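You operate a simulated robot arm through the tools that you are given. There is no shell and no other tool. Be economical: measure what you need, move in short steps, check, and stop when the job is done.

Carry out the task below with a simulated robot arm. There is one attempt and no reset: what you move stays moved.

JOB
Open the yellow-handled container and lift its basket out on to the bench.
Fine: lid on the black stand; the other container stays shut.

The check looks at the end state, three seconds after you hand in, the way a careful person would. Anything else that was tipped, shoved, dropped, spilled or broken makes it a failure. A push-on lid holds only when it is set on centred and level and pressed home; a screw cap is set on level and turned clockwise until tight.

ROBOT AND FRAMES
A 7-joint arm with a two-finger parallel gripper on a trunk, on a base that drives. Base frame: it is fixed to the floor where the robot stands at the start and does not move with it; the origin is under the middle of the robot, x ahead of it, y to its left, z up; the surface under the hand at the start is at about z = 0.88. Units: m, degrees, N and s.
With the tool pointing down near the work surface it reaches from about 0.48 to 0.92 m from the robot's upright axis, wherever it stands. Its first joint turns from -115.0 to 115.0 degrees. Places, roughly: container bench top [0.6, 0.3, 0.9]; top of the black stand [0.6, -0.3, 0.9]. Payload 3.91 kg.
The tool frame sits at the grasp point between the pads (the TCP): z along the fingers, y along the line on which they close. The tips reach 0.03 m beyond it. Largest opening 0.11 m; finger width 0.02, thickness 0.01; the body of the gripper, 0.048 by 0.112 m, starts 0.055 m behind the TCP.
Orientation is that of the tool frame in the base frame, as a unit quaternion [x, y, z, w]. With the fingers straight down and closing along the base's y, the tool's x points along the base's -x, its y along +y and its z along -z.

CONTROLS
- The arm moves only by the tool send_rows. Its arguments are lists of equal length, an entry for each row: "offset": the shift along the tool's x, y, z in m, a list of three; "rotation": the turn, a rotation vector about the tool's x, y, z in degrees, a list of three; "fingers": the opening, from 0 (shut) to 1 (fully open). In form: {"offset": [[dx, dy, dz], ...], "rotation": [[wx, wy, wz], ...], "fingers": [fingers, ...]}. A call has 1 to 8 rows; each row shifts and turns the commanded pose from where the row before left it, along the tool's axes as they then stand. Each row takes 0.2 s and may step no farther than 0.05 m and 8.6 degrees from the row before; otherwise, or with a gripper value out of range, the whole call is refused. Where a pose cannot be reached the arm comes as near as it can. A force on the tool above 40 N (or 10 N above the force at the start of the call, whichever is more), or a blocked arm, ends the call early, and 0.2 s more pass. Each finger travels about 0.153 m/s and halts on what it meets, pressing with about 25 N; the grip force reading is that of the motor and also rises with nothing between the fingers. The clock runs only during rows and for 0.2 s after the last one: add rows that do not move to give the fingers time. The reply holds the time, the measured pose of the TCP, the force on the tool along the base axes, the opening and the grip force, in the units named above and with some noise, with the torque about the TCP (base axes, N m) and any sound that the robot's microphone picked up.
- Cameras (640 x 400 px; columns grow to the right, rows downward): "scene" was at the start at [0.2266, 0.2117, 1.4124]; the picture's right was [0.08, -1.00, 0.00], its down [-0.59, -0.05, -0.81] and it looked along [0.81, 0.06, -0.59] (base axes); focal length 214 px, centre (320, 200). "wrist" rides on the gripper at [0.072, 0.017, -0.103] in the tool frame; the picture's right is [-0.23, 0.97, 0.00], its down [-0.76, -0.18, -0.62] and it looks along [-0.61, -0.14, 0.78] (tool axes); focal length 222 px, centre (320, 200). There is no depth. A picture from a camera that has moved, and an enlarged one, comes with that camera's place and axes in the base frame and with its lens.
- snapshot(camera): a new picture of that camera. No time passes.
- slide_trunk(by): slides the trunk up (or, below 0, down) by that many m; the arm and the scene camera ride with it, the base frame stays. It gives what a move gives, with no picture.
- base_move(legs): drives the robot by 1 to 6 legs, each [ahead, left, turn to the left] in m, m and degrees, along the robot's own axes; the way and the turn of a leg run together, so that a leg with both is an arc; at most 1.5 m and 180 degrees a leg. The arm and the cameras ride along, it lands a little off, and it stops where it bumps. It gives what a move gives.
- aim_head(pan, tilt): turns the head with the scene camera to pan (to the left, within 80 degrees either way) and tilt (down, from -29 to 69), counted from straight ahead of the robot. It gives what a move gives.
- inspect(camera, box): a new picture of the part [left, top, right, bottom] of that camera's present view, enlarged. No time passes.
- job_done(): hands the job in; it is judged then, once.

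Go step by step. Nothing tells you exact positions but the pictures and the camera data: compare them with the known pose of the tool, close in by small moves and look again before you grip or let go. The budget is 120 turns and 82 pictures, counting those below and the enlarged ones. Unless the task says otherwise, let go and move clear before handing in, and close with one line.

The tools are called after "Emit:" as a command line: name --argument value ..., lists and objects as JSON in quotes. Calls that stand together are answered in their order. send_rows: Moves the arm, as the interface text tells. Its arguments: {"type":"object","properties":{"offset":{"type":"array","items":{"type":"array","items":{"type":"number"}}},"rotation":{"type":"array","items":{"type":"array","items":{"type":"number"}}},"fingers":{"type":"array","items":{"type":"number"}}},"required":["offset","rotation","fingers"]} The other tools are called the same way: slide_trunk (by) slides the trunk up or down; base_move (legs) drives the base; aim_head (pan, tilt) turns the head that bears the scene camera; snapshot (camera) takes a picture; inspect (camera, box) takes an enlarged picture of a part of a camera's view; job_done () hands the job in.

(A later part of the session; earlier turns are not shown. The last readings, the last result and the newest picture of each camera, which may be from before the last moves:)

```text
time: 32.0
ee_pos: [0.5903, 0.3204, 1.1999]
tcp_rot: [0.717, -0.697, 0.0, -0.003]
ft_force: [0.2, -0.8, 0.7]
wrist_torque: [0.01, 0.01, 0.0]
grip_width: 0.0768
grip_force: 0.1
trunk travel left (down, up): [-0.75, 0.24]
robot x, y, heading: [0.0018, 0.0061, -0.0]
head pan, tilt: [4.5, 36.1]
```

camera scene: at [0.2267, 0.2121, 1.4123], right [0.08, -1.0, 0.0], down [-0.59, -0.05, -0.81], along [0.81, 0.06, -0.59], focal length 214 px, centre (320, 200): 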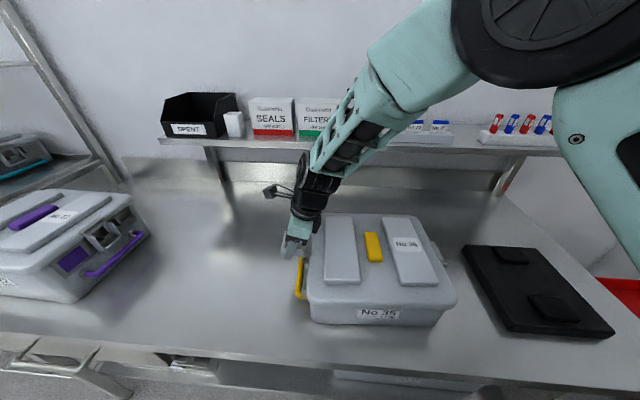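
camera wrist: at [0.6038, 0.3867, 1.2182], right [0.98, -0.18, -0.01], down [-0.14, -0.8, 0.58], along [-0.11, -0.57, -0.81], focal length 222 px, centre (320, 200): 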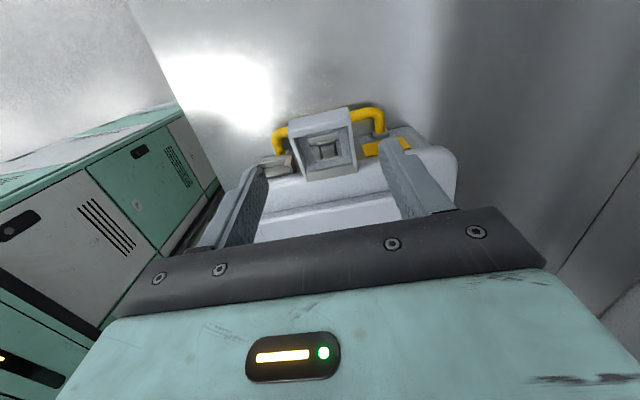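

Emit:
send_rows --offset '[[0.048, 0, 0], [0.048, 0, 0], [0.048, 0, 0], [0.048, 0, 0], [0.048, 0, 0], [0.048, 0, 0], [0.048, 0, 0], [0.048, 0, 0]]' --rotation '[[0, 0, -1.6], [0, 0, 0], [0, 0, 0], [0, 0, 0], [0, 0, 0], [0, 0, 0], [0, 0, 0], [0, 0, 0]]' --fingers '[0.7, 0.7, 0.7, 0.7, 0.7, 0.7, 0.7, 0.7]'

Emit:
send_rows --offset '[[0.045, 0, 0.02], [0.045, 0, 0.02], [0.045, 0, 0.02], [0, 0, 0]]' --rotation '[[0, 0, 0], [0, 0, 0], [0, 0, 0], [0, 0, 0]]' --fingers '[0.7, 0.7, 0.7, 0.62]'

Emit:
snapshot --camera "wrist"

```text
time: 33.8
ee_pos: [0.6093, -0.0633, 1.1965]
tcp_rot: [0.726, -0.688, 0.0, -0.003]
ft_force: [0.2, -0.2, -0.6]
wrist_torque: [-0.07, -0.01, 0.01]
grip_width: 0.077
grip_force: 0.1
trunk travel left (down, up): [-0.75, 0.24]
robot x, y, heading: [-0.0026, 0.0011, 0.1]
head pan, tilt: [4.5, 36.1]
```

```text
time: 34.8
ee_pos: [0.6166, -0.1977, 1.1363]
tcp_rot: [0.726, -0.687, 0.0, -0.002]
ft_force: [0.1, 0.0, -0.1]
wrist_torque: [-0.03, 0.02, 0.0]
grip_width: 0.0682
grip_force: 0.1
trunk travel left (down, up): [-0.75, 0.24]
robot x, y, heading: [0.0005, 0.0018, -0.3]
head pan, tilt: [4.5, 36.1]
```

```text
47 pictures are left
camera wrist: at [0.6034, -0.2727, 1.2409], right [-0.98, 0.17, 0.0], down [0.13, 0.77, 0.63], along [0.11, 0.62, -0.78], focal length 222 px, centre (320, 200)
```

wrist: 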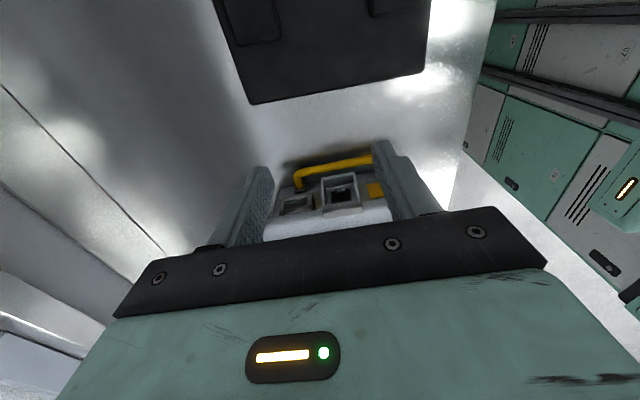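

Emit:
inspect --camera "wrist" --box '[265, 145, 400, 240]'

```text
4.21 times, centred on (332, 192) of wrist
camera zoom: at [0.6034, -0.2727, 1.2409], right [-0.98, 0.17, 0.0], down [0.13, 0.77, 0.63], along [0.11, 0.62, -0.78], focal length 935 px, centre (267, 232)
```

zoom: 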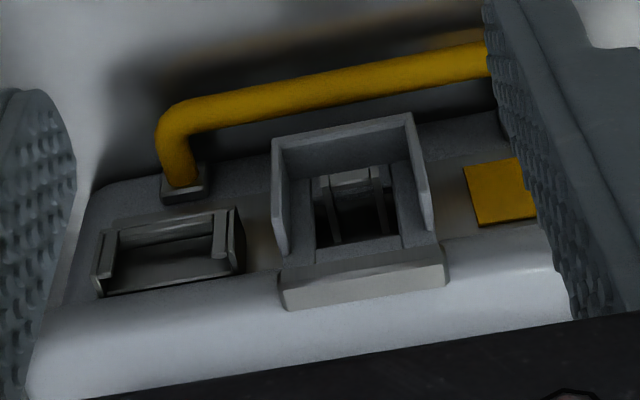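

Same clasp on the right: lip centre near [0.610, -0.067, 0.92], no seal. I tilt the hand outward and approach along its axis.

Emit:
send_rows --offset '[[0, 0, 0], [0, 0, 0], [0, 0, 0], [-0.0168, 0.0005, 0.0313], [-0.0168, 0.0005, 0.0313], [-0.0168, 0.0005, 0.0313], [-0.0168, 0.0005, 0.0313], [0, 0, 0]]' --rotation '[[0, -6, 0], [0, -6, 0], [0, -6, 0], [0, 0, 0], [0, 0, 0], [0, 0, 0], [0, 0, 0], [0, 0, 0]]' --fingers '[0.6, 0.6, 0.6, 0.6, 0.6, 0.6, 0.6, 0.6]'

Emit:
inspect --camera "wrist" --box '[200, 60, 460, 240]'

```text
time: 36.6
ee_pos: [0.6099, -0.0955, 1.0387]
tcp_rot: [0.717, -0.679, -0.114, -0.111]
ft_force: [0.0, 0.2, -0.9]
wrist_torque: [-0.02, 0.01, 0.03]
grip_width: 0.0661
grip_force: 0.1
trunk travel left (down, up): [-0.75, 0.24]
robot x, y, heading: [-0.0013, 0.0046, 0.1]
head pan, tilt: [4.5, 36.1]
```

```text
2.22 times, centred on (330, 150) of wrist
camera zoom: at [0.5972, -0.1974, 1.1149], right [-0.98, 0.16, 0.07], down [0.15, 0.54, 0.83], along [0.1, 0.83, -0.55], focal length 494 px, centre (298, 311)
```

zoom: 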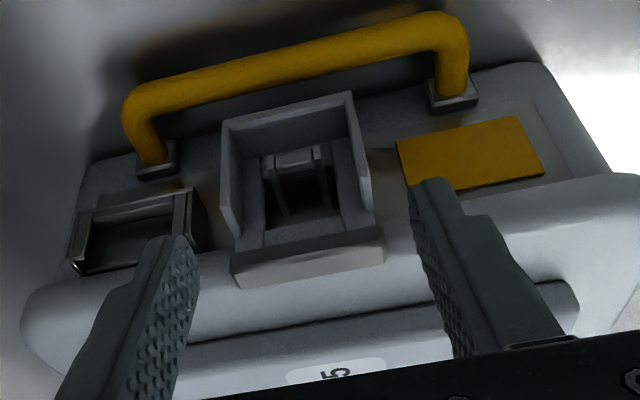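

Emit:
send_rows --offset '[[0, 0, 0.02], [0, 0, 0.02], [0, 0, 0.015], [0, 0, 0]]' --rotation '[[0, 0, 0], [0, 0, 0], [0, 0, 0], [0, 0, 0]]' --fingers '[0.6, 0.6, 0.6, 0.6]'

Emit:
inspect --camera "wrist" --box '[200, 60, 460, 240]'

```text
time: 37.6
ee_pos: [0.6096, -0.0764, 0.9861]
tcp_rot: [0.717, -0.678, -0.115, -0.111]
ft_force: [0.9, -0.2, -0.6]
wrist_torque: [-0.01, -0.01, 0.01]
grip_width: 0.0658
grip_force: 0.0
trunk travel left (down, up): [-0.75, 0.24]
robot x, y, heading: [-0.0008, 0.0012, 0.0]
head pan, tilt: [4.5, 36.1]
```

```text
2.22 times, centred on (330, 150) of wrist
camera zoom: at [0.5971, -0.1801, 1.0631], right [-0.98, 0.16, 0.07], down [0.15, 0.54, 0.83], along [0.1, 0.83, -0.55], focal length 494 px, centre (298, 311)
```

zoom: 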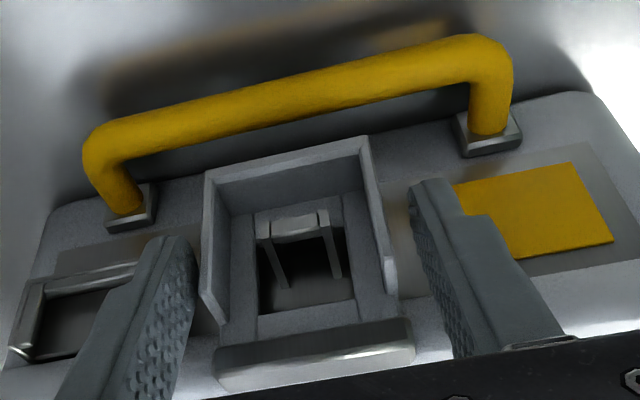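

Emit:
send_rows --offset '[[0, 0, 0.018], [0, 0, 0.015], [0, 0, 0], [0, 0, 0], [0, 0, 0]]' --rotation '[[0, 0, 0], [0, 0, 0], [0, 0, 0], [0, 0, 0], [0, 0, 0]]' --fingers '[0.6, 0.6, 0.6, 0.2, 0.2]'

Emit:
inspect --camera "wrist" --box '[200, 60, 460, 240]'

```text
time: 38.8
ee_pos: [0.6086, -0.0671, 0.956]
tcp_rot: [0.717, -0.679, -0.114, -0.11]
ft_force: [2.6, 1.4, 0.2]
wrist_torque: [-0.05, -0.31, -0.39]
grip_width: 0.0558
grip_force: 25.5
trunk travel left (down, up): [-0.75, 0.24]
robot x, y, heading: [-0.0026, -0.0006, 0.0]
head pan, tilt: [4.5, 36.1]
```

```text
2.22 times, centred on (330, 150) of wrist
camera zoom: at [0.5971, -0.1704, 1.032], right [-0.98, 0.16, 0.07], down [0.15, 0.54, 0.83], along [0.1, 0.83, -0.55], focal length 494 px, centre (298, 311)
```

zoom: 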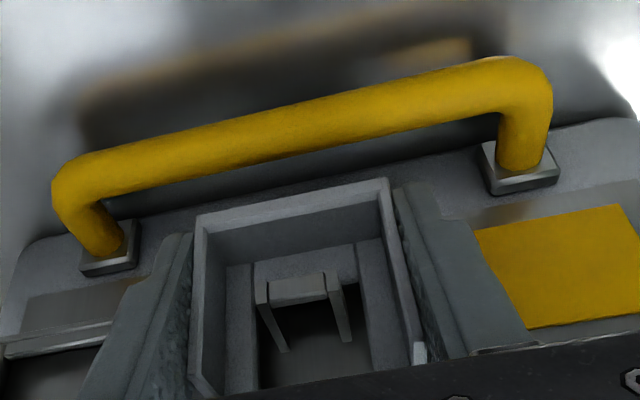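

Gripped at 56 mm. I rotate about the hinge.

Emit:
send_rows --offset '[[0.0018, 0, -0.0035], [0.0018, 0, -0.0035], [0.0018, 0, -0.0035], [0.0018, 0, -0.0035], [0.0018, 0, -0.0035], [0.0018, 0, -0.0035]]' --rotation '[[0, 6, 0], [0, 6, 0], [0, 6, 0], [0, 6, 0], [0, 6, 0], [0, 6, 0]]' --fingers '[0.2, 0.2, 0.2, 0.2, 0.2, 0.2]'

Emit:
inspect --camera "wrist" --box '[200, 60, 460, 240]'

Emit:
snapshot --camera "scene"

```text
time: 40.2
ee_pos: [0.6092, -0.0803, 0.9749]
tcp_rot: [0.717, -0.68, 0.114, 0.105]
ft_force: [-0.9, -3.4, -0.1]
wrist_torque: [0.05, -0.16, 0.05]
grip_width: 0.0555
grip_force: 25.1
trunk travel left (down, up): [-0.75, 0.24]
robot x, y, heading: [0.0018, -0.0024, 0.2]
head pan, tilt: [4.5, 36.1]
```

```text
2.22 times, centred on (330, 150) of wrist
camera zoom: at [0.5934, -0.1187, 1.0973], right [-0.98, 0.16, -0.07], down [0.13, 0.92, 0.36], along [0.13, 0.35, -0.93], focal length 494 px, centre (298, 311)
```

zoom: 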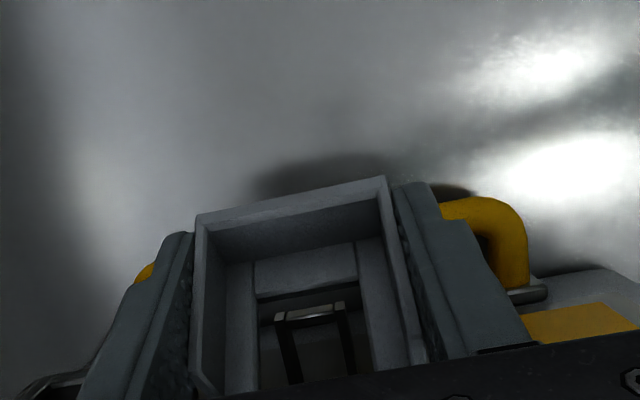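

```text
41 pictures are left
camera scene: at [0.2268, 0.2112, 1.4125], right [0.08, -1.0, 0.0], down [-0.59, -0.05, -0.81], along [0.81, 0.06, -0.59], focal length 214 px, centre (320, 200)
```

scene: 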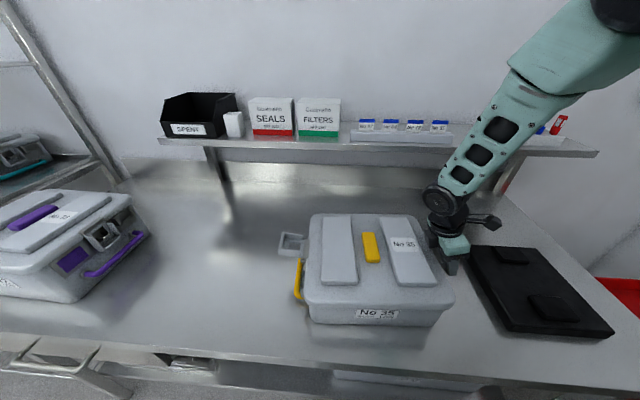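

Smooth: about 36° open. I release, tilt back and regrip for the second swing.

Emit:
send_rows --offset '[[0, 0, 0], [0, 0, 0], [0, 0, 0], [0, 0, 0], [0, 0, 0], [0, 0, 0], [0, 0, 0], [0, 0, 0]]' --rotation '[[0, 0, 0], [0, -8, 0], [0, -8, 0], [0, -8, 0], [0, -8, 0], [0, -4, 0], [0, 0, 0], [0, 0, 0]]' --fingers '[0.6, 0.6, 0.6, 0.6, 0.6, 0.6, 0.2, 0.2]'

Emit:
send_rows --offset '[[-0.0005, 0, -0.0041], [-0.0005, 0, -0.0041], [-0.0005, 0, -0.0041], [-0.0005, 0, -0.0041], [-0.0005, 0, -0.0041], [-0.0005, 0, -0.0041]]' --rotation '[[0, 6, 0], [0, 6, 0], [0, 6, 0], [0, 6, 0], [0, 6, 0], [0, 6, 0]]' --fingers '[0.2, 0.2, 0.2, 0.2, 0.2, 0.2]'

Emit:
inspect --camera "wrist" --box '[200, 60, 460, 240]'

```text
time: 42.0
ee_pos: [0.6097, -0.0789, 0.9773]
tcp_rot: [0.717, -0.679, -0.114, -0.111]
ft_force: [1.2, -2.1, 0.2]
wrist_torque: [-0.03, 0.08, -0.18]
grip_width: 0.0475
grip_force: 24.9
trunk travel left (down, up): [-0.75, 0.24]
robot x, y, heading: [0.0014, -0.0012, 0.2]
head pan, tilt: [4.5, 36.1]
```

```text
time: 43.4
ee_pos: [0.6101, -0.0794, 0.9997]
tcp_rot: [0.717, -0.679, 0.114, 0.105]
ft_force: [-1.1, -2.2, 0.9]
wrist_torque: [-0.03, -0.08, -0.01]
grip_width: 0.0474
grip_force: 25.4
trunk travel left (down, up): [-0.75, 0.24]
robot x, y, heading: [0.0007, 0.0022, 0.2]
head pan, tilt: [4.5, 36.1]
```

```text
2.22 times, centred on (330, 150) of wrist
camera zoom: at [0.5934, -0.117, 1.1216], right [-0.98, 0.16, -0.07], down [0.13, 0.92, 0.36], along [0.13, 0.35, -0.93], focal length 494 px, centre (298, 311)
```

zoom: 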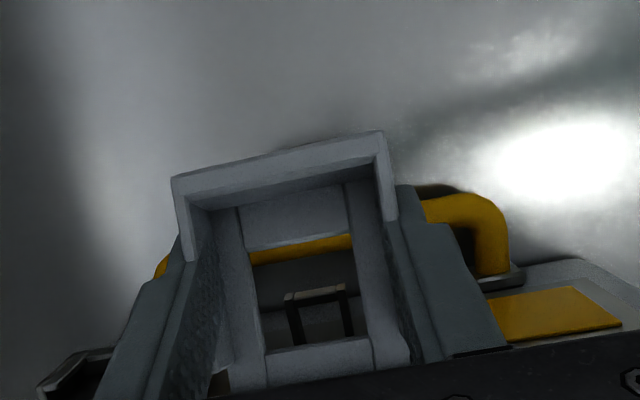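

Emit:
send_rows --offset '[[0, 0, 0], [0, 0, 0], [0, 0, 0], [0, 0, 0], [0, 0, 0], [0, 0, 0], [0, 0, 0], [0, 0, 0]]' --rotation '[[0, 0, 0], [0, -8, 0], [0, -8, 0], [0, -8, 0], [0, -8, 0], [0, -4, 0], [0, 0, 0], [0, 0, 0]]' --fingers '[0.6, 0.6, 0.6, 0.6, 0.6, 0.6, 0.2, 0.2]'

Emit:
send_rows --offset '[[-0.0029, 0, -0.0032], [-0.0029, 0, -0.0032], [-0.0029, 0, -0.0032], [-0.0029, 0, -0.0032], [0, 0, 0], [0, 0, 0], [0, 0, -0.04], [0.0, 0, -0.04]]' --rotation '[[0, 6, 0], [0, 6, 0], [0, 6, 0], [0, 6, 0], [0, 0, 0], [0, 0, 0], [0, 0, 0], [0, -6, 0]]' --fingers '[0.2, 0.2, 0.2, 0.2, 0.7, 0.7, 0.7, 0.7]'

Emit:
snapshot --camera "wrist"

Emit:
inspect --camera "scene" --box '[270, 200, 470, 340]'

```text
time: 45.2
ee_pos: [0.6091, -0.078, 0.9992]
tcp_rot: [0.717, -0.679, -0.115, -0.111]
ft_force: [1.2, -3.1, -0.2]
wrist_torque: [-0.11, 0.21, -0.05]
grip_width: 0.0472
grip_force: 24.5
trunk travel left (down, up): [-0.75, 0.24]
robot x, y, heading: [0.0008, 0.0016, 0.1]
head pan, tilt: [4.5, 36.1]
```

```text
time: 47.0
ee_pos: [0.6081, -0.0607, 1.0935]
tcp_rot: [0.726, -0.688, -0.001, -0.003]
ft_force: [1.7, -0.5, 0.2]
wrist_torque: [0.02, 0.01, 0.0]
grip_width: 0.0769
grip_force: 0.0
trunk travel left (down, up): [-0.75, 0.24]
robot x, y, heading: [-0.0005, 0.0002, 0.0]
head pan, tilt: [4.5, 36.1]
```

```text
39 pictures are left
camera wrist: at [0.594, -0.1341, 1.1977], right [-0.98, 0.17, 0.0], down [0.13, 0.77, 0.63], along [0.11, 0.62, -0.78], focal length 222 px, centre (320, 200)
```

wrist: 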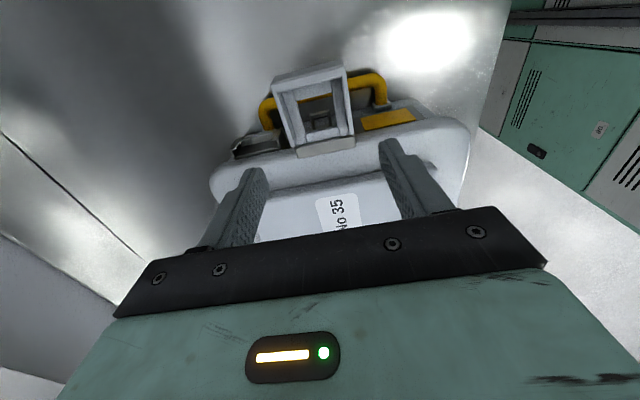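

```text
2.86 times, centred on (370, 270) of scene
camera zoom: at [0.2271, 0.2119, 1.4122], right [0.08, -1.0, 0.0], down [-0.59, -0.05, -0.81], along [0.81, 0.06, -0.59], focal length 613 px, centre (177, 0)
```

zoom: 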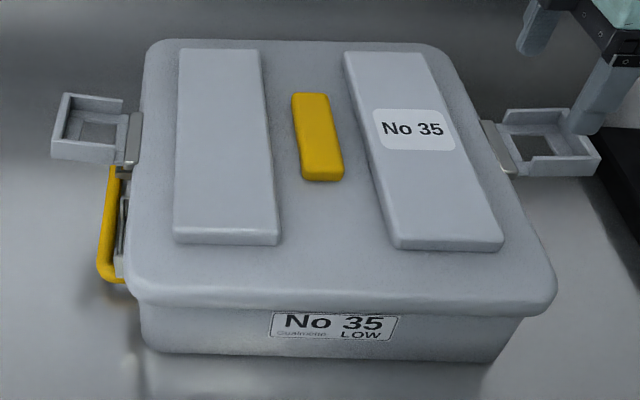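

Both clasps stand open. Next I turn the hand back so it closes along y and move over the yellow lid bar (about [0.592, 0.117]).

Emit:
send_rows --offset '[[0, 0, -0.03], [0, 0, -0.03], [0, 0, 0], [0, 0, 0], [0, 0, 0], [0, 0, 0], [0, 0, 0], [0, 0, 0]]' --rotation '[[0, 0, 8.4], [0, 0, 8.4], [0, 0, 8.4], [0, 0, 8.4], [0, 0, 8.4], [0, 0, 8.4], [0, 0, 8.4], [0, 0, 8.4]]' --fingers '[0.7, 0.7, 0.7, 0.7, 0.7, 0.7, 0.7, 0.7]'

Emit:
send_rows --offset '[[0, 0, 0], [0, 0, 0], [0, 0, 0], [0.005, 0.044, 0.013], [0.005, 0.044, 0.013], [0.004, 0.044, 0.013], [0.004, 0.044, 0.013], [0, 0, 0]]' --rotation '[[0, 0, 8], [0, 0, 8], [0, 0, 8], [0, 0, 0], [0, 0, 0], [0, 0, 0], [0, 0, 0], [0, 0, 0]]' --fingers '[0.6, 0.5, 0.43, 0.43, 0.43, 0.43, 0.43, 0.43]'

Emit:
snapshot --camera "wrist"

```text
time: 48.8
ee_pos: [0.6076, -0.0605, 1.1537]
tcp_rot: [-0.222, 0.975, 0.003, 0.002]
ft_force: [0.4, 0.6, -0.1]
wrist_torque: [0.01, 0.0, 0.04]
grip_width: 0.0772
grip_force: 0.0
trunk travel left (down, up): [-0.75, 0.24]
robot x, y, heading: [0.0025, -0.0017, 0.1]
head pan, tilt: [4.5, 36.1]
```

```text
time: 50.6
ee_pos: [0.5817, 0.1147, 1.1014]
tcp_rot: [-0.016, 1.0, 0.002, 0.002]
ft_force: [0.5, 0.4, 1.1]
wrist_torque: [-0.02, 0.0, -0.01]
grip_width: 0.0471
grip_force: 0.1
trunk travel left (down, up): [-0.75, 0.24]
robot x, y, heading: [-0.0006, -0.0012, 0.0]
head pan, tilt: [4.5, 36.1]
```

```text
37 pictures are left
camera wrist: at [0.5089, 0.1285, 1.2062], right [0.2, 0.98, 0.01], down [0.76, -0.16, 0.63], along [0.61, -0.12, -0.78], focal length 222 px, centre (320, 200)
```

wrist: 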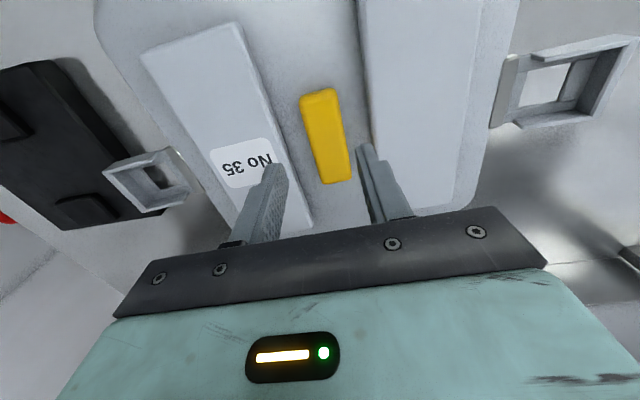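

Bar centre measures [0.595, 0.121]. I centre over it and descend part way.

Emit:
send_rows --offset '[[-0.012, 0.006, 0.01], [0, 0, 0.02], [0, 0, 0.012], [0, 0, 0]]' --rotation '[[0, 0, 0], [0, 0, 0], [0, 0, 0], [0, 0, 0]]' --fingers '[0.43, 0.43, 0.43, 0.43]'

Emit:
snapshot --camera "wrist"

Emit:
inspect --camera "scene" --box '[310, 190, 450, 290]'

```text
time: 51.6
ee_pos: [0.5951, 0.1212, 1.0603]
tcp_rot: [-0.017, 1.0, 0.003, 0.001]
ft_force: [-0.2, 0.9, 0.1]
wrist_torque: [-0.02, 0.01, 0.03]
grip_width: 0.0474
grip_force: 0.0
trunk travel left (down, up): [-0.75, 0.24]
robot x, y, heading: [0.0013, 0.0011, 0.1]
head pan, tilt: [4.5, 36.1]
```

```text
36 pictures are left
camera wrist: at [0.5219, 0.1337, 1.1646], right [0.19, 0.98, 0.01], down [0.76, -0.16, 0.63], along [0.61, -0.12, -0.78], focal length 222 px, centre (320, 200)
```

wrist: 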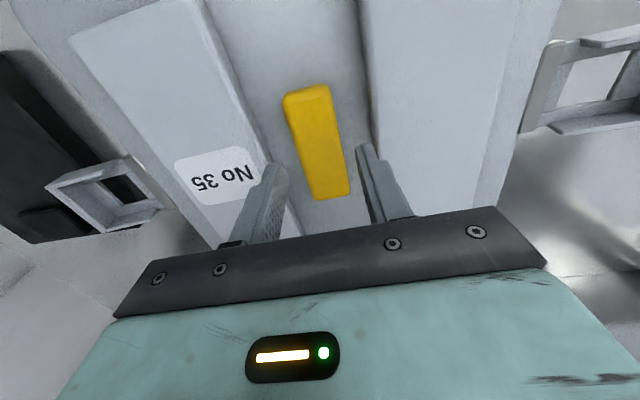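

```text
4.00 times, centred on (380, 240) of scene
camera zoom: at [0.2267, 0.2117, 1.4124], right [0.08, -1.0, 0.0], down [-0.59, -0.05, -0.81], along [0.81, 0.06, -0.59], focal length 858 px, centre (80, 40)
```

zoom: 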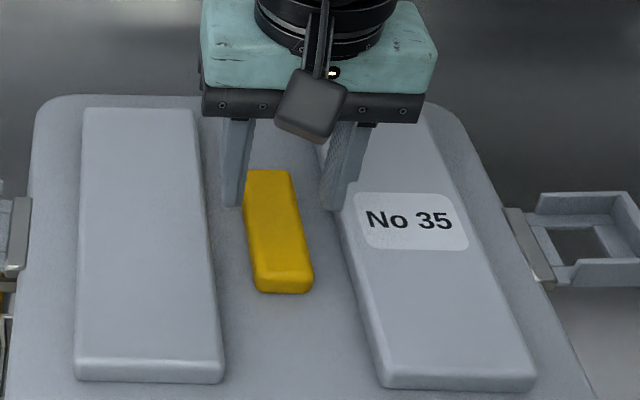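

Emit:
send_rows --offset '[[0, 0, 0.01], [0, 0, 0.008], [0, 0, 0]]' --rotation '[[0, 0, 0], [0, 0, 0], [0, 0, 0]]' --fingers '[0.43, 0.43, 0.43]'

Emit:
inspect --camera "wrist" --box '[220, 70, 420, 230]'

Emit:
inspect --camera "scene" --box '[310, 190, 450, 290]'

```text
time: 52.4
ee_pos: [0.5949, 0.1222, 1.0428]
tcp_rot: [-0.017, 1.0, 0.002, 0.002]
ft_force: [0.1, -0.2, -0.2]
wrist_torque: [0.02, 0.02, 0.0]
grip_width: 0.0473
grip_force: 0.0
trunk travel left (down, up): [-0.75, 0.24]
robot x, y, heading: [-0.0041, -0.0011, -0.2]
head pan, tilt: [4.5, 36.1]
```

```text
2.50 times, centred on (320, 150) of wrist
camera zoom: at [0.5219, 0.1343, 1.1469], right [0.19, 0.98, 0.01], down [0.77, -0.16, 0.63], along [0.61, -0.12, -0.78], focal length 555 px, centre (320, 325)
```

zoom: 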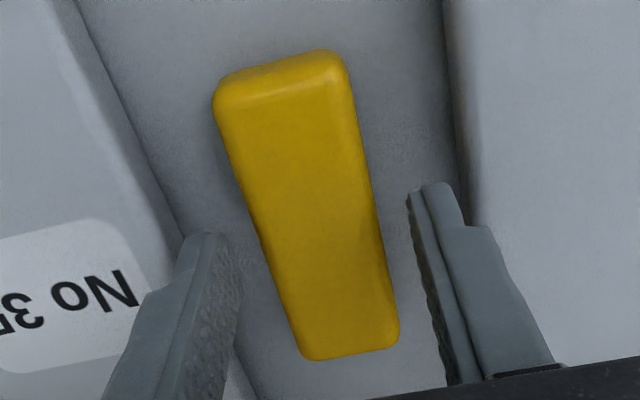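

```text
4.00 times, centred on (380, 240) of scene
camera zoom: at [0.2267, 0.2117, 1.4124], right [0.08, -1.0, 0.0], down [-0.59, -0.05, -0.81], along [0.81, 0.06, -0.59], focal length 858 px, centre (80, 40)
```

zoom: 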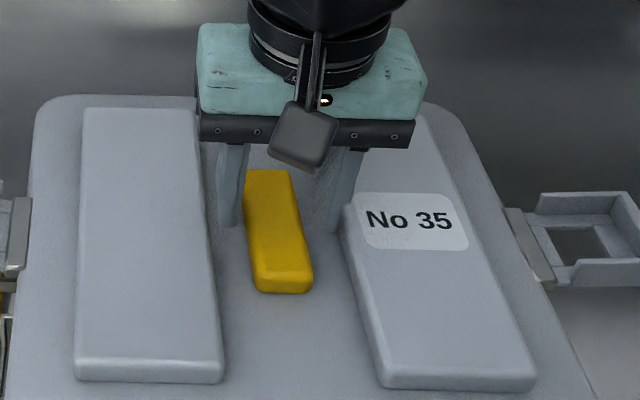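

Fingers straddle the bar within the panel gap. I lower a little more and close.

Emit:
send_rows --offset '[[0, 0, 0.006], [0, 0, 0.005], [0, 0, 0.003], [0, 0, 0]]' --rotation '[[0, 0, 0], [0, 0, 0], [0, 0, 0], [0, 0, 0]]' --fingers '[0.43, 0.43, 0.43, 0.43]'

```text
time: 53.4
ee_pos: [0.5944, 0.1216, 1.0286]
tcp_rot: [-0.016, 1.0, 0.003, 0.001]
ft_force: [-0.1, -0.1, 0.3]
wrist_torque: [-0.02, 0.02, -0.02]
grip_width: 0.0472
grip_force: 0.1
trunk travel left (down, up): [-0.75, 0.24]
robot x, y, heading: [0.0038, 0.0016, -0.3]
head pan, tilt: [4.5, 36.1]
```

Emit:
send_rows --offset '[[0, 0, 0.004], [0, 0, 0], [0, 0, 0], [0, 0, 0]]' --rotation '[[0, 0, 0], [0, 0, 0], [0, 0, 0], [0, 0, 0]]' --fingers '[0.43, 0.1, 0.1, 0.1]'

Emit:
inspect --camera "wrist" --box '[220, 70, 420, 230]'

```text
time: 54.4
ee_pos: [0.5955, 0.1198, 1.0266]
tcp_rot: [-0.016, 1.0, 0.003, 0.002]
ft_force: [1.9, -14.3, 25.0]
wrist_torque: [-0.75, 0.34, 0.8]
grip_width: 0.0339
grip_force: 25.1
trunk travel left (down, up): [-0.75, 0.24]
robot x, y, heading: [-0.0008, -0.0001, -0.0]
head pan, tilt: [4.5, 36.1]
```

```text
2.50 times, centred on (320, 150) of wrist
camera zoom: at [0.5219, 0.1334, 1.1302], right [0.2, 0.98, 0.01], down [0.76, -0.16, 0.63], along [0.62, -0.12, -0.78], focal length 555 px, centre (320, 325)
```

zoom: 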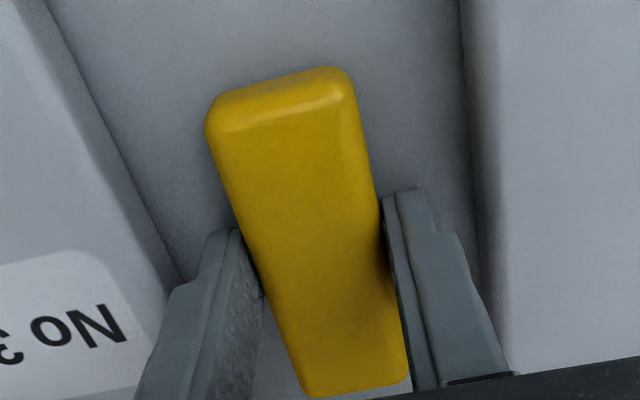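

Gripped on the bar (34 mm). I lift slowly straight up.

Emit:
send_rows --offset '[[0, 0, -0.004], [0, 0, -0.006], [0, 0, -0.01], [0, 0, -0.01], [0, 0, 0]]' --rotation '[[0, 0, 0], [0, 0, 0], [0, 0, 0], [0, 0, 0], [0, 0, 0]]' --fingers '[0.1, 0.1, 0.1, 0.1, 0.1]'

Emit:
snapshot --camera "scene"

```text
time: 55.6
ee_pos: [0.5953, 0.1221, 1.0533]
tcp_rot: [-0.017, 1.0, 0.002, 0.001]
ft_force: [-0.7, -0.4, -7.0]
wrist_torque: [0.01, -0.01, 0.04]
grip_width: 0.0341
grip_force: 25.4
trunk travel left (down, up): [-0.75, 0.24]
robot x, y, heading: [0.0019, -0.0009, 0.0]
head pan, tilt: [4.5, 36.1]
```

```text
31 pictures are left
camera scene: at [0.2269, 0.2118, 1.4123], right [0.08, -1.0, 0.0], down [-0.59, -0.05, -0.81], along [0.81, 0.06, -0.59], focal length 214 px, centre (320, 200)
```

scene: 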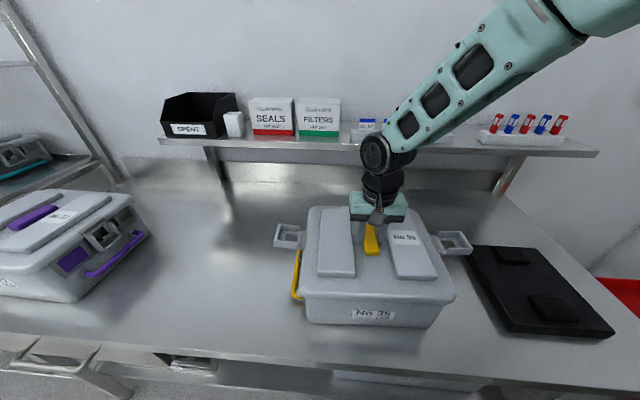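

The lid is free (about 0.7 kg). I raise it well clear and check it before carrying it to the stand centred near [0.605, -0.32].

Emit:
send_rows --offset '[[0, 0, -0.025], [0, 0, -0.025], [0, 0, -0.025], [0, 0, -0.025], [0, 0, -0.02], [0, 0, 0]]' --rotation '[[0, 0, 0], [0, 0, 0], [0, 0, 0], [0, 0, 0], [0, 0, 0], [0, 0, 0]]' --fingers '[0.1, 0.1, 0.1, 0.1, 0.1, 0.1]'

Emit:
snapshot --camera "scene"

```text
time: 57.0
ee_pos: [0.5952, 0.1206, 1.1738]
tcp_rot: [-0.016, 1.0, 0.002, 0.001]
ft_force: [-0.4, -0.1, -6.5]
wrist_torque: [0.02, 0.0, -0.01]
grip_width: 0.0337
grip_force: 25.4
trunk travel left (down, up): [-0.75, 0.24]
robot x, y, heading: [-0.0008, -0.0024, -0.2]
head pan, tilt: [4.5, 36.1]
```

```text
30 pictures are left
camera scene: at [0.2269, 0.2117, 1.4123], right [0.08, -1.0, 0.0], down [-0.59, -0.05, -0.81], along [0.81, 0.06, -0.59], focal length 214 px, centre (320, 200)
```

scene: 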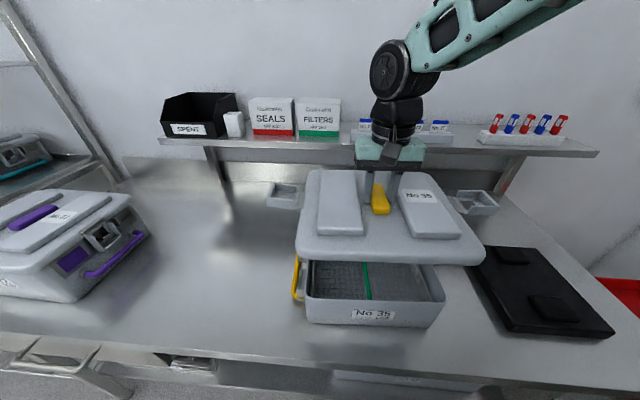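

The basket with a green grip shows inside. I carry the lid over to the stand.

Emit:
send_rows --offset '[[0, -0.044, 0], [0, -0.044, 0], [0, -0.044, 0], [0, -0.044, 0], [0, -0.044, 0]]' --rotation '[[0, 0, 1], [0, 0, 0.9], [0, 0, 0], [0, 0, 0], [0, 0, 0]]' --fingers '[0.1, 0.1, 0.1, 0.1, 0.1]'

Emit:
send_rows --offset '[[-0.002, -0.044, 0], [-0.002, -0.044, 0], [-0.002, -0.044, 0], [-0.002, -0.044, 0], [-0.002, -0.044, 0], [0, 0, 0]]' --rotation '[[0, 0, 0], [0, 0, 0], [0, 0, 0], [0, 0, 0], [0, 0, 0], [0, 0, 0]]' --fingers '[0.1, 0.1, 0.1, 0.1, 0.1, 0.1]'

Emit:
aim_head --pan -25 --tilt 40

Emit:
snapshot --camera "scene"

```text
time: 58.2
ee_pos: [0.5978, -0.1003, 1.173]
tcp_rot: [0.0, 1.0, 0.002, 0.002]
ft_force: [0.7, 0.4, -6.0]
wrist_torque: [-0.05, 0.06, -0.01]
grip_width: 0.0338
grip_force: 24.9
trunk travel left (down, up): [-0.75, 0.24]
robot x, y, heading: [0.0025, -0.0041, 0.1]
head pan, tilt: [4.5, 36.1]
```

```text
time: 59.6
ee_pos: [0.6064, -0.3204, 1.1711]
tcp_rot: [0.0, 1.0, 0.003, 0.0]
ft_force: [0.1, 0.6, -7.2]
wrist_torque: [-0.03, 0.02, 0.01]
grip_width: 0.0338
grip_force: 25.1
trunk travel left (down, up): [-0.75, 0.24]
robot x, y, heading: [0.0015, -0.004, -0.1]
head pan, tilt: [4.5, 36.1]
```

```text
time: 60.5
ee_pos: [0.607, -0.3195, 1.1715]
tcp_rot: [0.0, 1.0, 0.003, 0.001]
ft_force: [0.6, 0.3, -6.2]
wrist_torque: [-0.01, 0.01, -0.02]
grip_width: 0.0338
grip_force: 25.0
trunk travel left (down, up): [-0.75, 0.24]
robot x, y, heading: [0.0022, 0.0005, 0.0]
head pan, tilt: [-25.0, 40.0]
```

```text
29 pictures are left
camera scene: at [0.2168, 0.1687, 1.4065], right [-0.42, -0.91, 0.0], down [-0.58, 0.27, -0.77], along [0.69, -0.32, -0.64], focal length 214 px, centre (320, 200)
```

scene: 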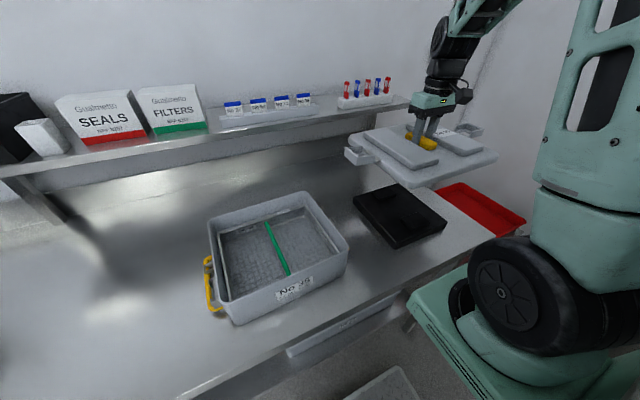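

I check the red tray and stand before lowering.

Emit:
inspect --camera "scene" --box '[330, 110, 540, 260]'

Emit:
snapshot --camera "wrist"

```text
2.67 times, centred on (435, 185) of scene
camera zoom: at [0.2168, 0.1687, 1.4065], right [-0.42, -0.91, 0.0], down [-0.58, 0.27, -0.77], along [0.69, -0.32, -0.64], focal length 572 px, centre (13, 240)
```

zoom: 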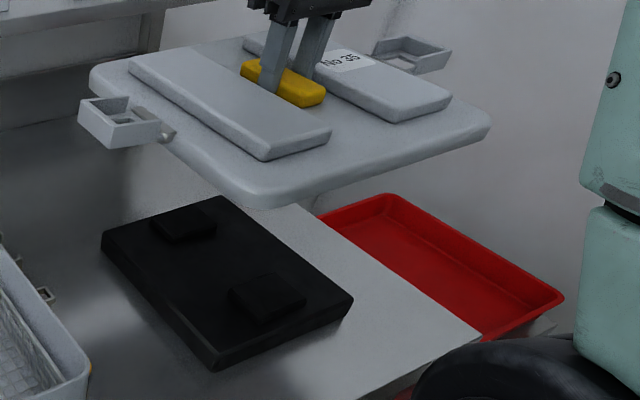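

```text
27 pictures are left
camera wrist: at [0.5338, -0.3043, 1.276], right [0.23, 0.97, 0.01], down [0.76, -0.18, 0.62], along [0.61, -0.14, -0.78], focal length 222 px, centre (320, 200)
```

wrist: 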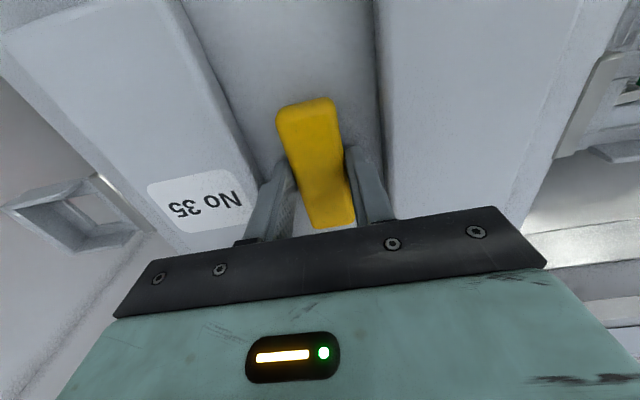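

The red tray is below bench level, so it's clear. Pads centre at about [0.597, -0.306]; I shift there and lower.

Emit:
send_rows --offset '[[0.01, 0.0135, 0], [0, 0, 0.03], [0, 0, 0.03], [0, 0, 0.03], [0, 0, 0.025], [0, 0, 0.02], [0, 0, 0]]' --rotation '[[0, 0, 0], [0, 0, 0], [0, 0, 0], [0, 0, 0], [0, 0, 0], [0, 0, 0], [0, 0, 0]]' --fingers '[0.1, 0.1, 0.1, 0.1, 0.1, 0.1, 0.1]'

Emit:
inspect --camera "scene" --box '[330, 110, 540, 260]'

```text
time: 62.1
ee_pos: [0.598, -0.306, 1.0373]
tcp_rot: [0.0, 1.0, 0.003, 0.002]
ft_force: [-0.3, -0.2, -6.7]
wrist_torque: [-0.02, 0.04, -0.03]
grip_width: 0.0339
grip_force: 24.4
trunk travel left (down, up): [-0.75, 0.24]
robot x, y, heading: [-0.0007, -0.0015, 0.1]
head pan, tilt: [-25.0, 40.0]
```

```text
2.67 times, centred on (435, 185) of scene
camera zoom: at [0.2168, 0.1687, 1.4065], right [-0.42, -0.91, 0.0], down [-0.58, 0.27, -0.77], along [0.69, -0.32, -0.64], focal length 572 px, centre (13, 240)
```

zoom: 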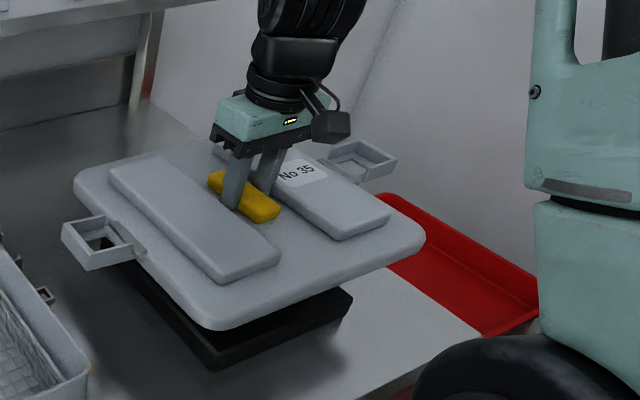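

The open left clasp may come near the container's right handle; I check that gap before lowering further.

Emit:
inspect --camera "scene" --box '[290, 170, 420, 270]'

```text
4.00 times, centred on (355, 220) of scene
camera zoom: at [0.2168, 0.1687, 1.4065], right [-0.42, -0.91, 0.0], down [-0.58, 0.27, -0.77], along [0.69, -0.32, -0.64], focal length 858 px, centre (180, 120)
```

zoom: 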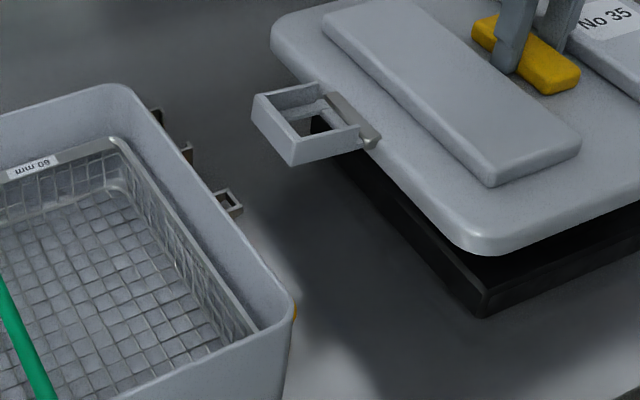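

The gap would be tight, so I shift the lid 20 mm further right before lowering.

Emit:
send_rows --offset '[[0, -0.02, 0], [0, 0, 0.01], [0, 0, 0.01], [0, 0, 0.01], [0, 0, 0.01], [0, 0, 0]]' --rotation '[[0, 0, 0], [0, 0, 0], [0, 0, 0], [0, 0, 0], [0, 0, 0], [0, 0, 0]]' --fingers '[0.1, 0.1, 0.1, 0.1, 0.1, 0.1]'

Emit:
inspect --camera "scene" --box '[330, 110, 540, 260]'

```text
time: 63.5
ee_pos: [0.5979, -0.3263, 0.9981]
tcp_rot: [0.0, 1.0, 0.003, 0.001]
ft_force: [-0.3, -0.1, -6.9]
wrist_torque: [0.01, 0.03, 0.01]
grip_width: 0.034
grip_force: 24.6
trunk travel left (down, up): [-0.75, 0.24]
robot x, y, heading: [0.0046, -0.0002, -0.2]
head pan, tilt: [-25.0, 40.0]
```

```text
2.67 times, centred on (435, 185) of scene
camera zoom: at [0.2168, 0.1686, 1.4065], right [-0.42, -0.91, 0.0], down [-0.58, 0.27, -0.77], along [0.69, -0.32, -0.64], focal length 572 px, centre (13, 240)
```

zoom: 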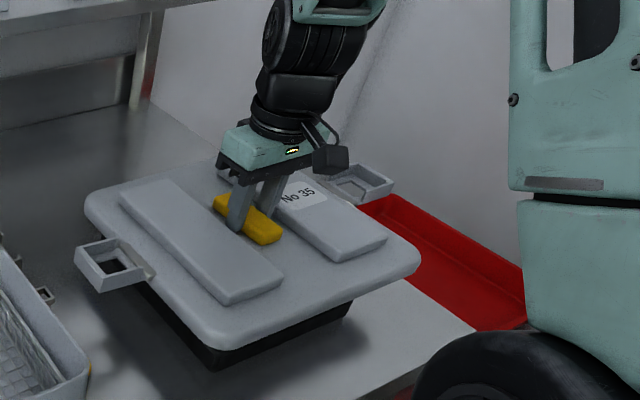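

Good clearance. I lower in small steps until contact.

Emit:
send_rows --offset '[[0, 0, 0.006], [0, 0, 0.006], [0, 0, 0.006], [0, 0, 0.006], [0, 0, 0]]' --rotation '[[0, 0, 0], [0, 0, 0], [0, 0, 0], [0, 0, 0], [0, 0, 0]]' --fingers '[0.1, 0.1, 0.1, 0.1, 0.1]'

```text
time: 64.7
ee_pos: [0.5984, -0.324, 0.9739]
tcp_rot: [0.0, 1.0, 0.003, 0.002]
ft_force: [-0.8, -0.4, -6.9]
wrist_torque: [0.04, 0.03, -0.04]
grip_width: 0.034
grip_force: 24.6
trunk travel left (down, up): [-0.75, 0.24]
robot x, y, heading: [-0.0033, -0.0019, -0.2]
head pan, tilt: [-25.0, 40.0]
```

Emit:
send_rows --offset '[[0, 0, 0.004], [0, 0, 0.004], [0, 0, 0.003], [0, 0, 0.003], [0, 0, 0]]' --rotation '[[0, 0, 0], [0, 0, 0], [0, 0, 0], [0, 0, 0], [0, 0, 0]]' --fingers '[0.1, 0.1, 0.1, 0.1, 0.1]'

Emit:
inspect --camera "scene" --box '[330, 130, 500, 260]'

```text
time: 65.8
ee_pos: [0.5978, -0.3241, 0.964]
tcp_rot: [0.001, 1.0, 0.002, 0.003]
ft_force: [-6.8, 4.3, 28.3]
wrist_torque: [-0.21, 1.12, -0.09]
grip_width: 0.034
grip_force: 24.6
trunk travel left (down, up): [-0.75, 0.24]
robot x, y, heading: [0.0026, 0.0002, -0.4]
head pan, tilt: [-25.0, 40.0]
stopped in row 5: the force on the tool passed its limit at 42 N (the readings are from after the stop); the commanded pose is now the measured one
```

```text
3.08 times, centred on (415, 195) of scene
camera zoom: at [0.2152, 0.1696, 1.4069], right [-0.42, -0.91, 0.0], down [-0.58, 0.27, -0.77], along [0.69, -0.32, -0.64], focal length 660 px, centre (28, 215)
```

zoom: 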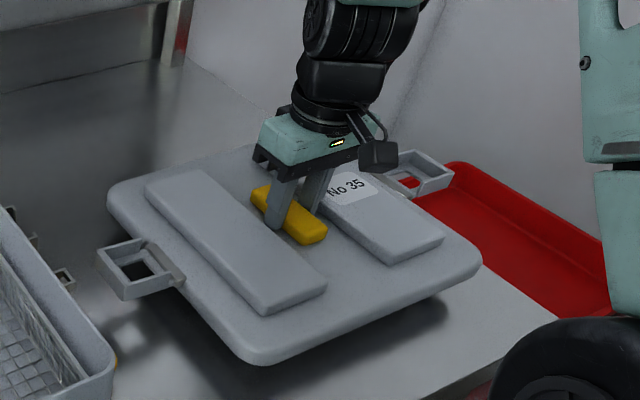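

The lid has landed level on the stand. I relieve the pressure, open within the panel gap and rise.

Emit:
send_rows --offset '[[0, 0, -0.002], [0, 0, 0], [0, 0, 0], [0, 0, -0.02], [0, 0, -0.03], [0, 0, -0.04], [0, 0, -0.05], [0, 0, -0.05]]' --rotation '[[0, 0, 0], [0, 0, 0], [0, 0, 0], [0, 0, 0], [0, 0, 0], [0, 0, 0], [0, 0, 0], [0, 0, 0]]' --fingers '[0.1, 0.4, 0.43, 0.43, 0.43, 0.43, 0.43, 0.43]'

Emit:
snapshot --camera "scene"

```text
time: 67.6
ee_pos: [0.5982, -0.3257, 1.1536]
tcp_rot: [0.0, 1.0, 0.001, 0.002]
ft_force: [-0.1, -0.5, -0.3]
wrist_torque: [-0.02, 0.04, 0.0]
grip_width: 0.0473
grip_force: 0.1
trunk travel left (down, up): [-0.75, 0.24]
robot x, y, heading: [-0.0005, -0.0016, 0.2]
head pan, tilt: [-25.0, 40.0]
```

```text
22 pictures are left
camera scene: at [0.2169, 0.1686, 1.4064], right [-0.42, -0.91, 0.0], down [-0.58, 0.27, -0.77], along [0.69, -0.32, -0.64], focal length 214 px, centre (320, 200)
```

scene: 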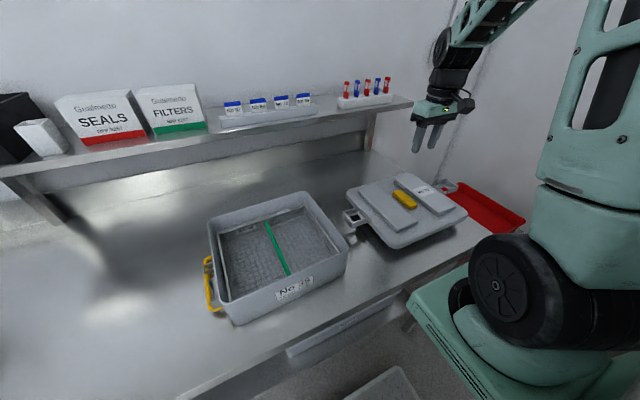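

The lid rests on the stand. Now I move above the basket and look down at its green bar.

Emit:
send_rows --offset '[[0, 0.044, 0], [0, 0.044, 0], [0, 0.044, 0], [0, 0.044, 0], [0, 0.044, 0], [0, 0.044, 0], [0, 0.044, 0], [0, 0.044, 0]]' --rotation '[[0, 0, 0], [0, 0, 0], [0, 0, 0], [0, 0, 0], [0, 0, 0], [0, 0, 0], [0, 0, 0], [0, 0, 0]]' --fingers '[0.43, 0.43, 0.43, 0.43, 0.43, 0.43, 0.43, 0.43]'

Emit:
send_rows --offset '[[0, 0.04, 0], [0, 0.04, 0], [0, 0, 0]]' --rotation '[[0, 0, 0], [0, 0, 0], [0, 0, 0]]' --fingers '[0.43, 0.43, 0.43]'

Emit:
aim_head --pan 4.5 --tilt 40

Emit:
snapshot --camera "wrist"

Emit:
inspect --camera "scene" --box '[260, 170, 480, 330]'

```text
time: 69.4
ee_pos: [0.5973, 0.026, 1.1551]
tcp_rot: [0.0, 1.0, 0.002, 0.003]
ft_force: [-0.3, -0.2, -0.3]
wrist_torque: [0.05, -0.03, 0.0]
grip_width: 0.0473
grip_force: 0.1
trunk travel left (down, up): [-0.75, 0.24]
robot x, y, heading: [0.0008, -0.0003, 0.1]
head pan, tilt: [-25.0, 40.0]
```

```text
time: 70.2
ee_pos: [0.5973, 0.1054, 1.1557]
tcp_rot: [0.0, 1.0, 0.002, 0.003]
ft_force: [0.0, -0.4, -0.1]
wrist_torque: [0.04, -0.01, 0.01]
grip_width: 0.0473
grip_force: 0.0
trunk travel left (down, up): [-0.75, 0.24]
robot x, y, heading: [0.0023, 0.0041, -0.1]
head pan, tilt: [-25.0, 40.0]
```

```text
time: 71.2
ee_pos: [0.5986, 0.106, 1.1552]
tcp_rot: [0.0, 1.0, 0.001, 0.003]
ft_force: [-0.3, -1.0, 0.4]
wrist_torque: [0.0, -0.02, 0.02]
grip_width: 0.0474
grip_force: 0.0
trunk travel left (down, up): [-0.75, 0.24]
robot x, y, heading: [-0.0001, 0.0038, 0.1]
head pan, tilt: [4.5, 40.0]
```

```text
21 pictures are left
camera wrist: at [0.5244, 0.1215, 1.2588], right [0.23, 0.97, 0.0], down [0.76, -0.18, 0.63], along [0.61, -0.14, -0.78], focal length 222 px, centre (320, 200)
```

wrist: 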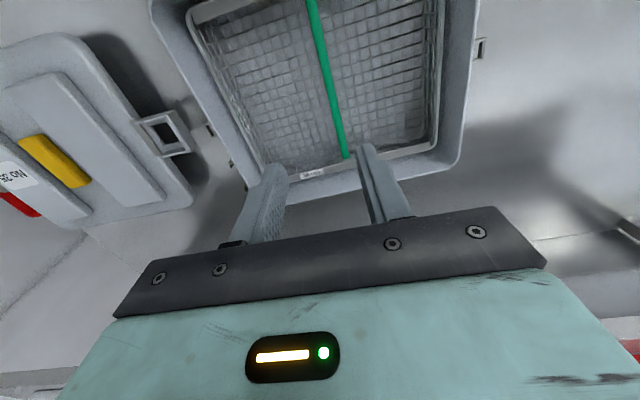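

```text
2.50 times, centred on (370, 250) of scene
camera zoom: at [0.2242, 0.2114, 1.4065], right [0.08, -1.0, 0.0], down [-0.64, -0.05, -0.77], along [0.76, 0.06, -0.64], focal length 536 px, centre (195, 75)
```

zoom: 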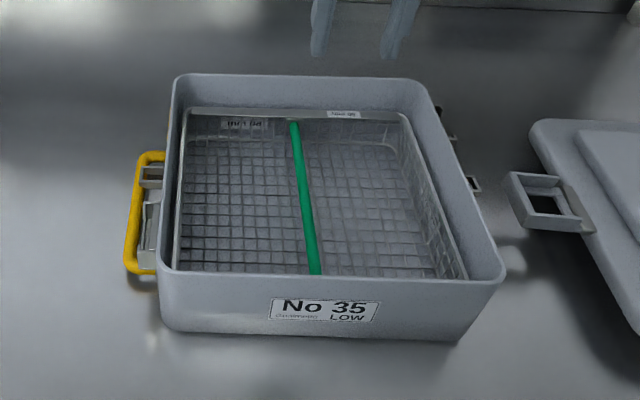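

The basket is empty, its green bar centred near [0.597, 0.123] at z ≈ 0.942. I centre on it and descend.

Emit:
send_rows --offset '[[0, 0.017, 0], [0, 0, 0.04], [0, 0, 0.04], [0, 0, 0.04], [0, 0, 0.03], [0, 0, 0]]' --rotation '[[0, 0, -1.5], [0, 0, 0], [0, 0, 0], [0, 0, 0], [0, 0, 0], [0, 0, 0]]' --fingers '[0.43, 0.43, 0.43, 0.43, 0.43, 0.43]'

Emit:
inspect --camera "wrist" --box '[200, 40, 440, 230]'

Emit:
inspect --camera "scene" --box '[260, 170, 480, 330]'

```text
time: 72.6
ee_pos: [0.5986, 0.1247, 1.0058]
tcp_rot: [-0.013, 1.0, 0.001, 0.004]
ft_force: [0.4, 0.1, -0.1]
wrist_torque: [0.02, 0.01, 0.02]
grip_width: 0.0472
grip_force: 0.0
trunk travel left (down, up): [-0.75, 0.24]
robot x, y, heading: [0.0002, -0.0025, -0.1]
head pan, tilt: [4.5, 40.0]
```

```text
2.11 times, centred on (320, 135) of wrist
camera zoom: at [0.525, 0.1377, 1.1094], right [0.2, 0.98, 0.0], down [0.76, -0.16, 0.63], along [0.62, -0.12, -0.78], focal length 468 px, centre (320, 337)
```

zoom: 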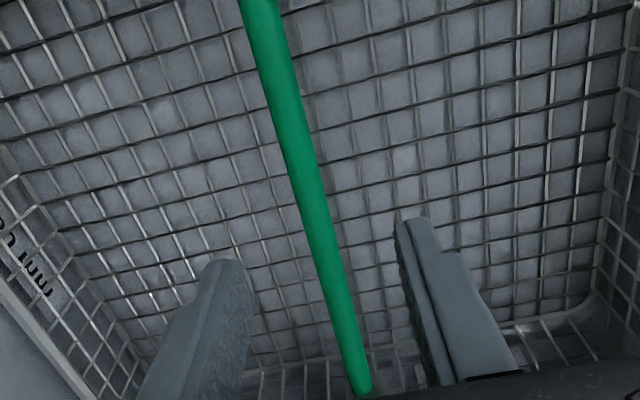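

```text
2.50 times, centred on (370, 250) of scene
camera zoom: at [0.2242, 0.2114, 1.4065], right [0.08, -1.0, 0.0], down [-0.64, -0.05, -0.77], along [0.76, 0.06, -0.64], focal length 536 px, centre (195, 75)
```

zoom: 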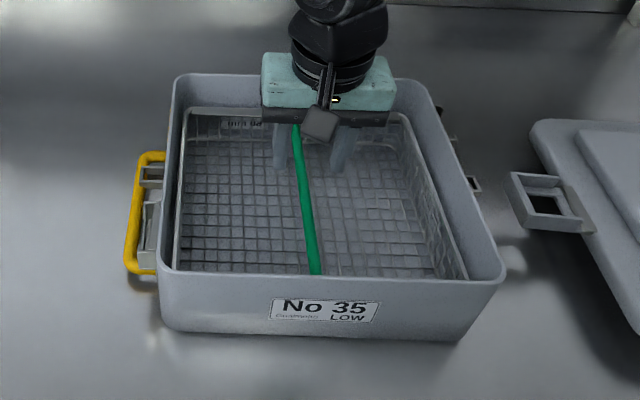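

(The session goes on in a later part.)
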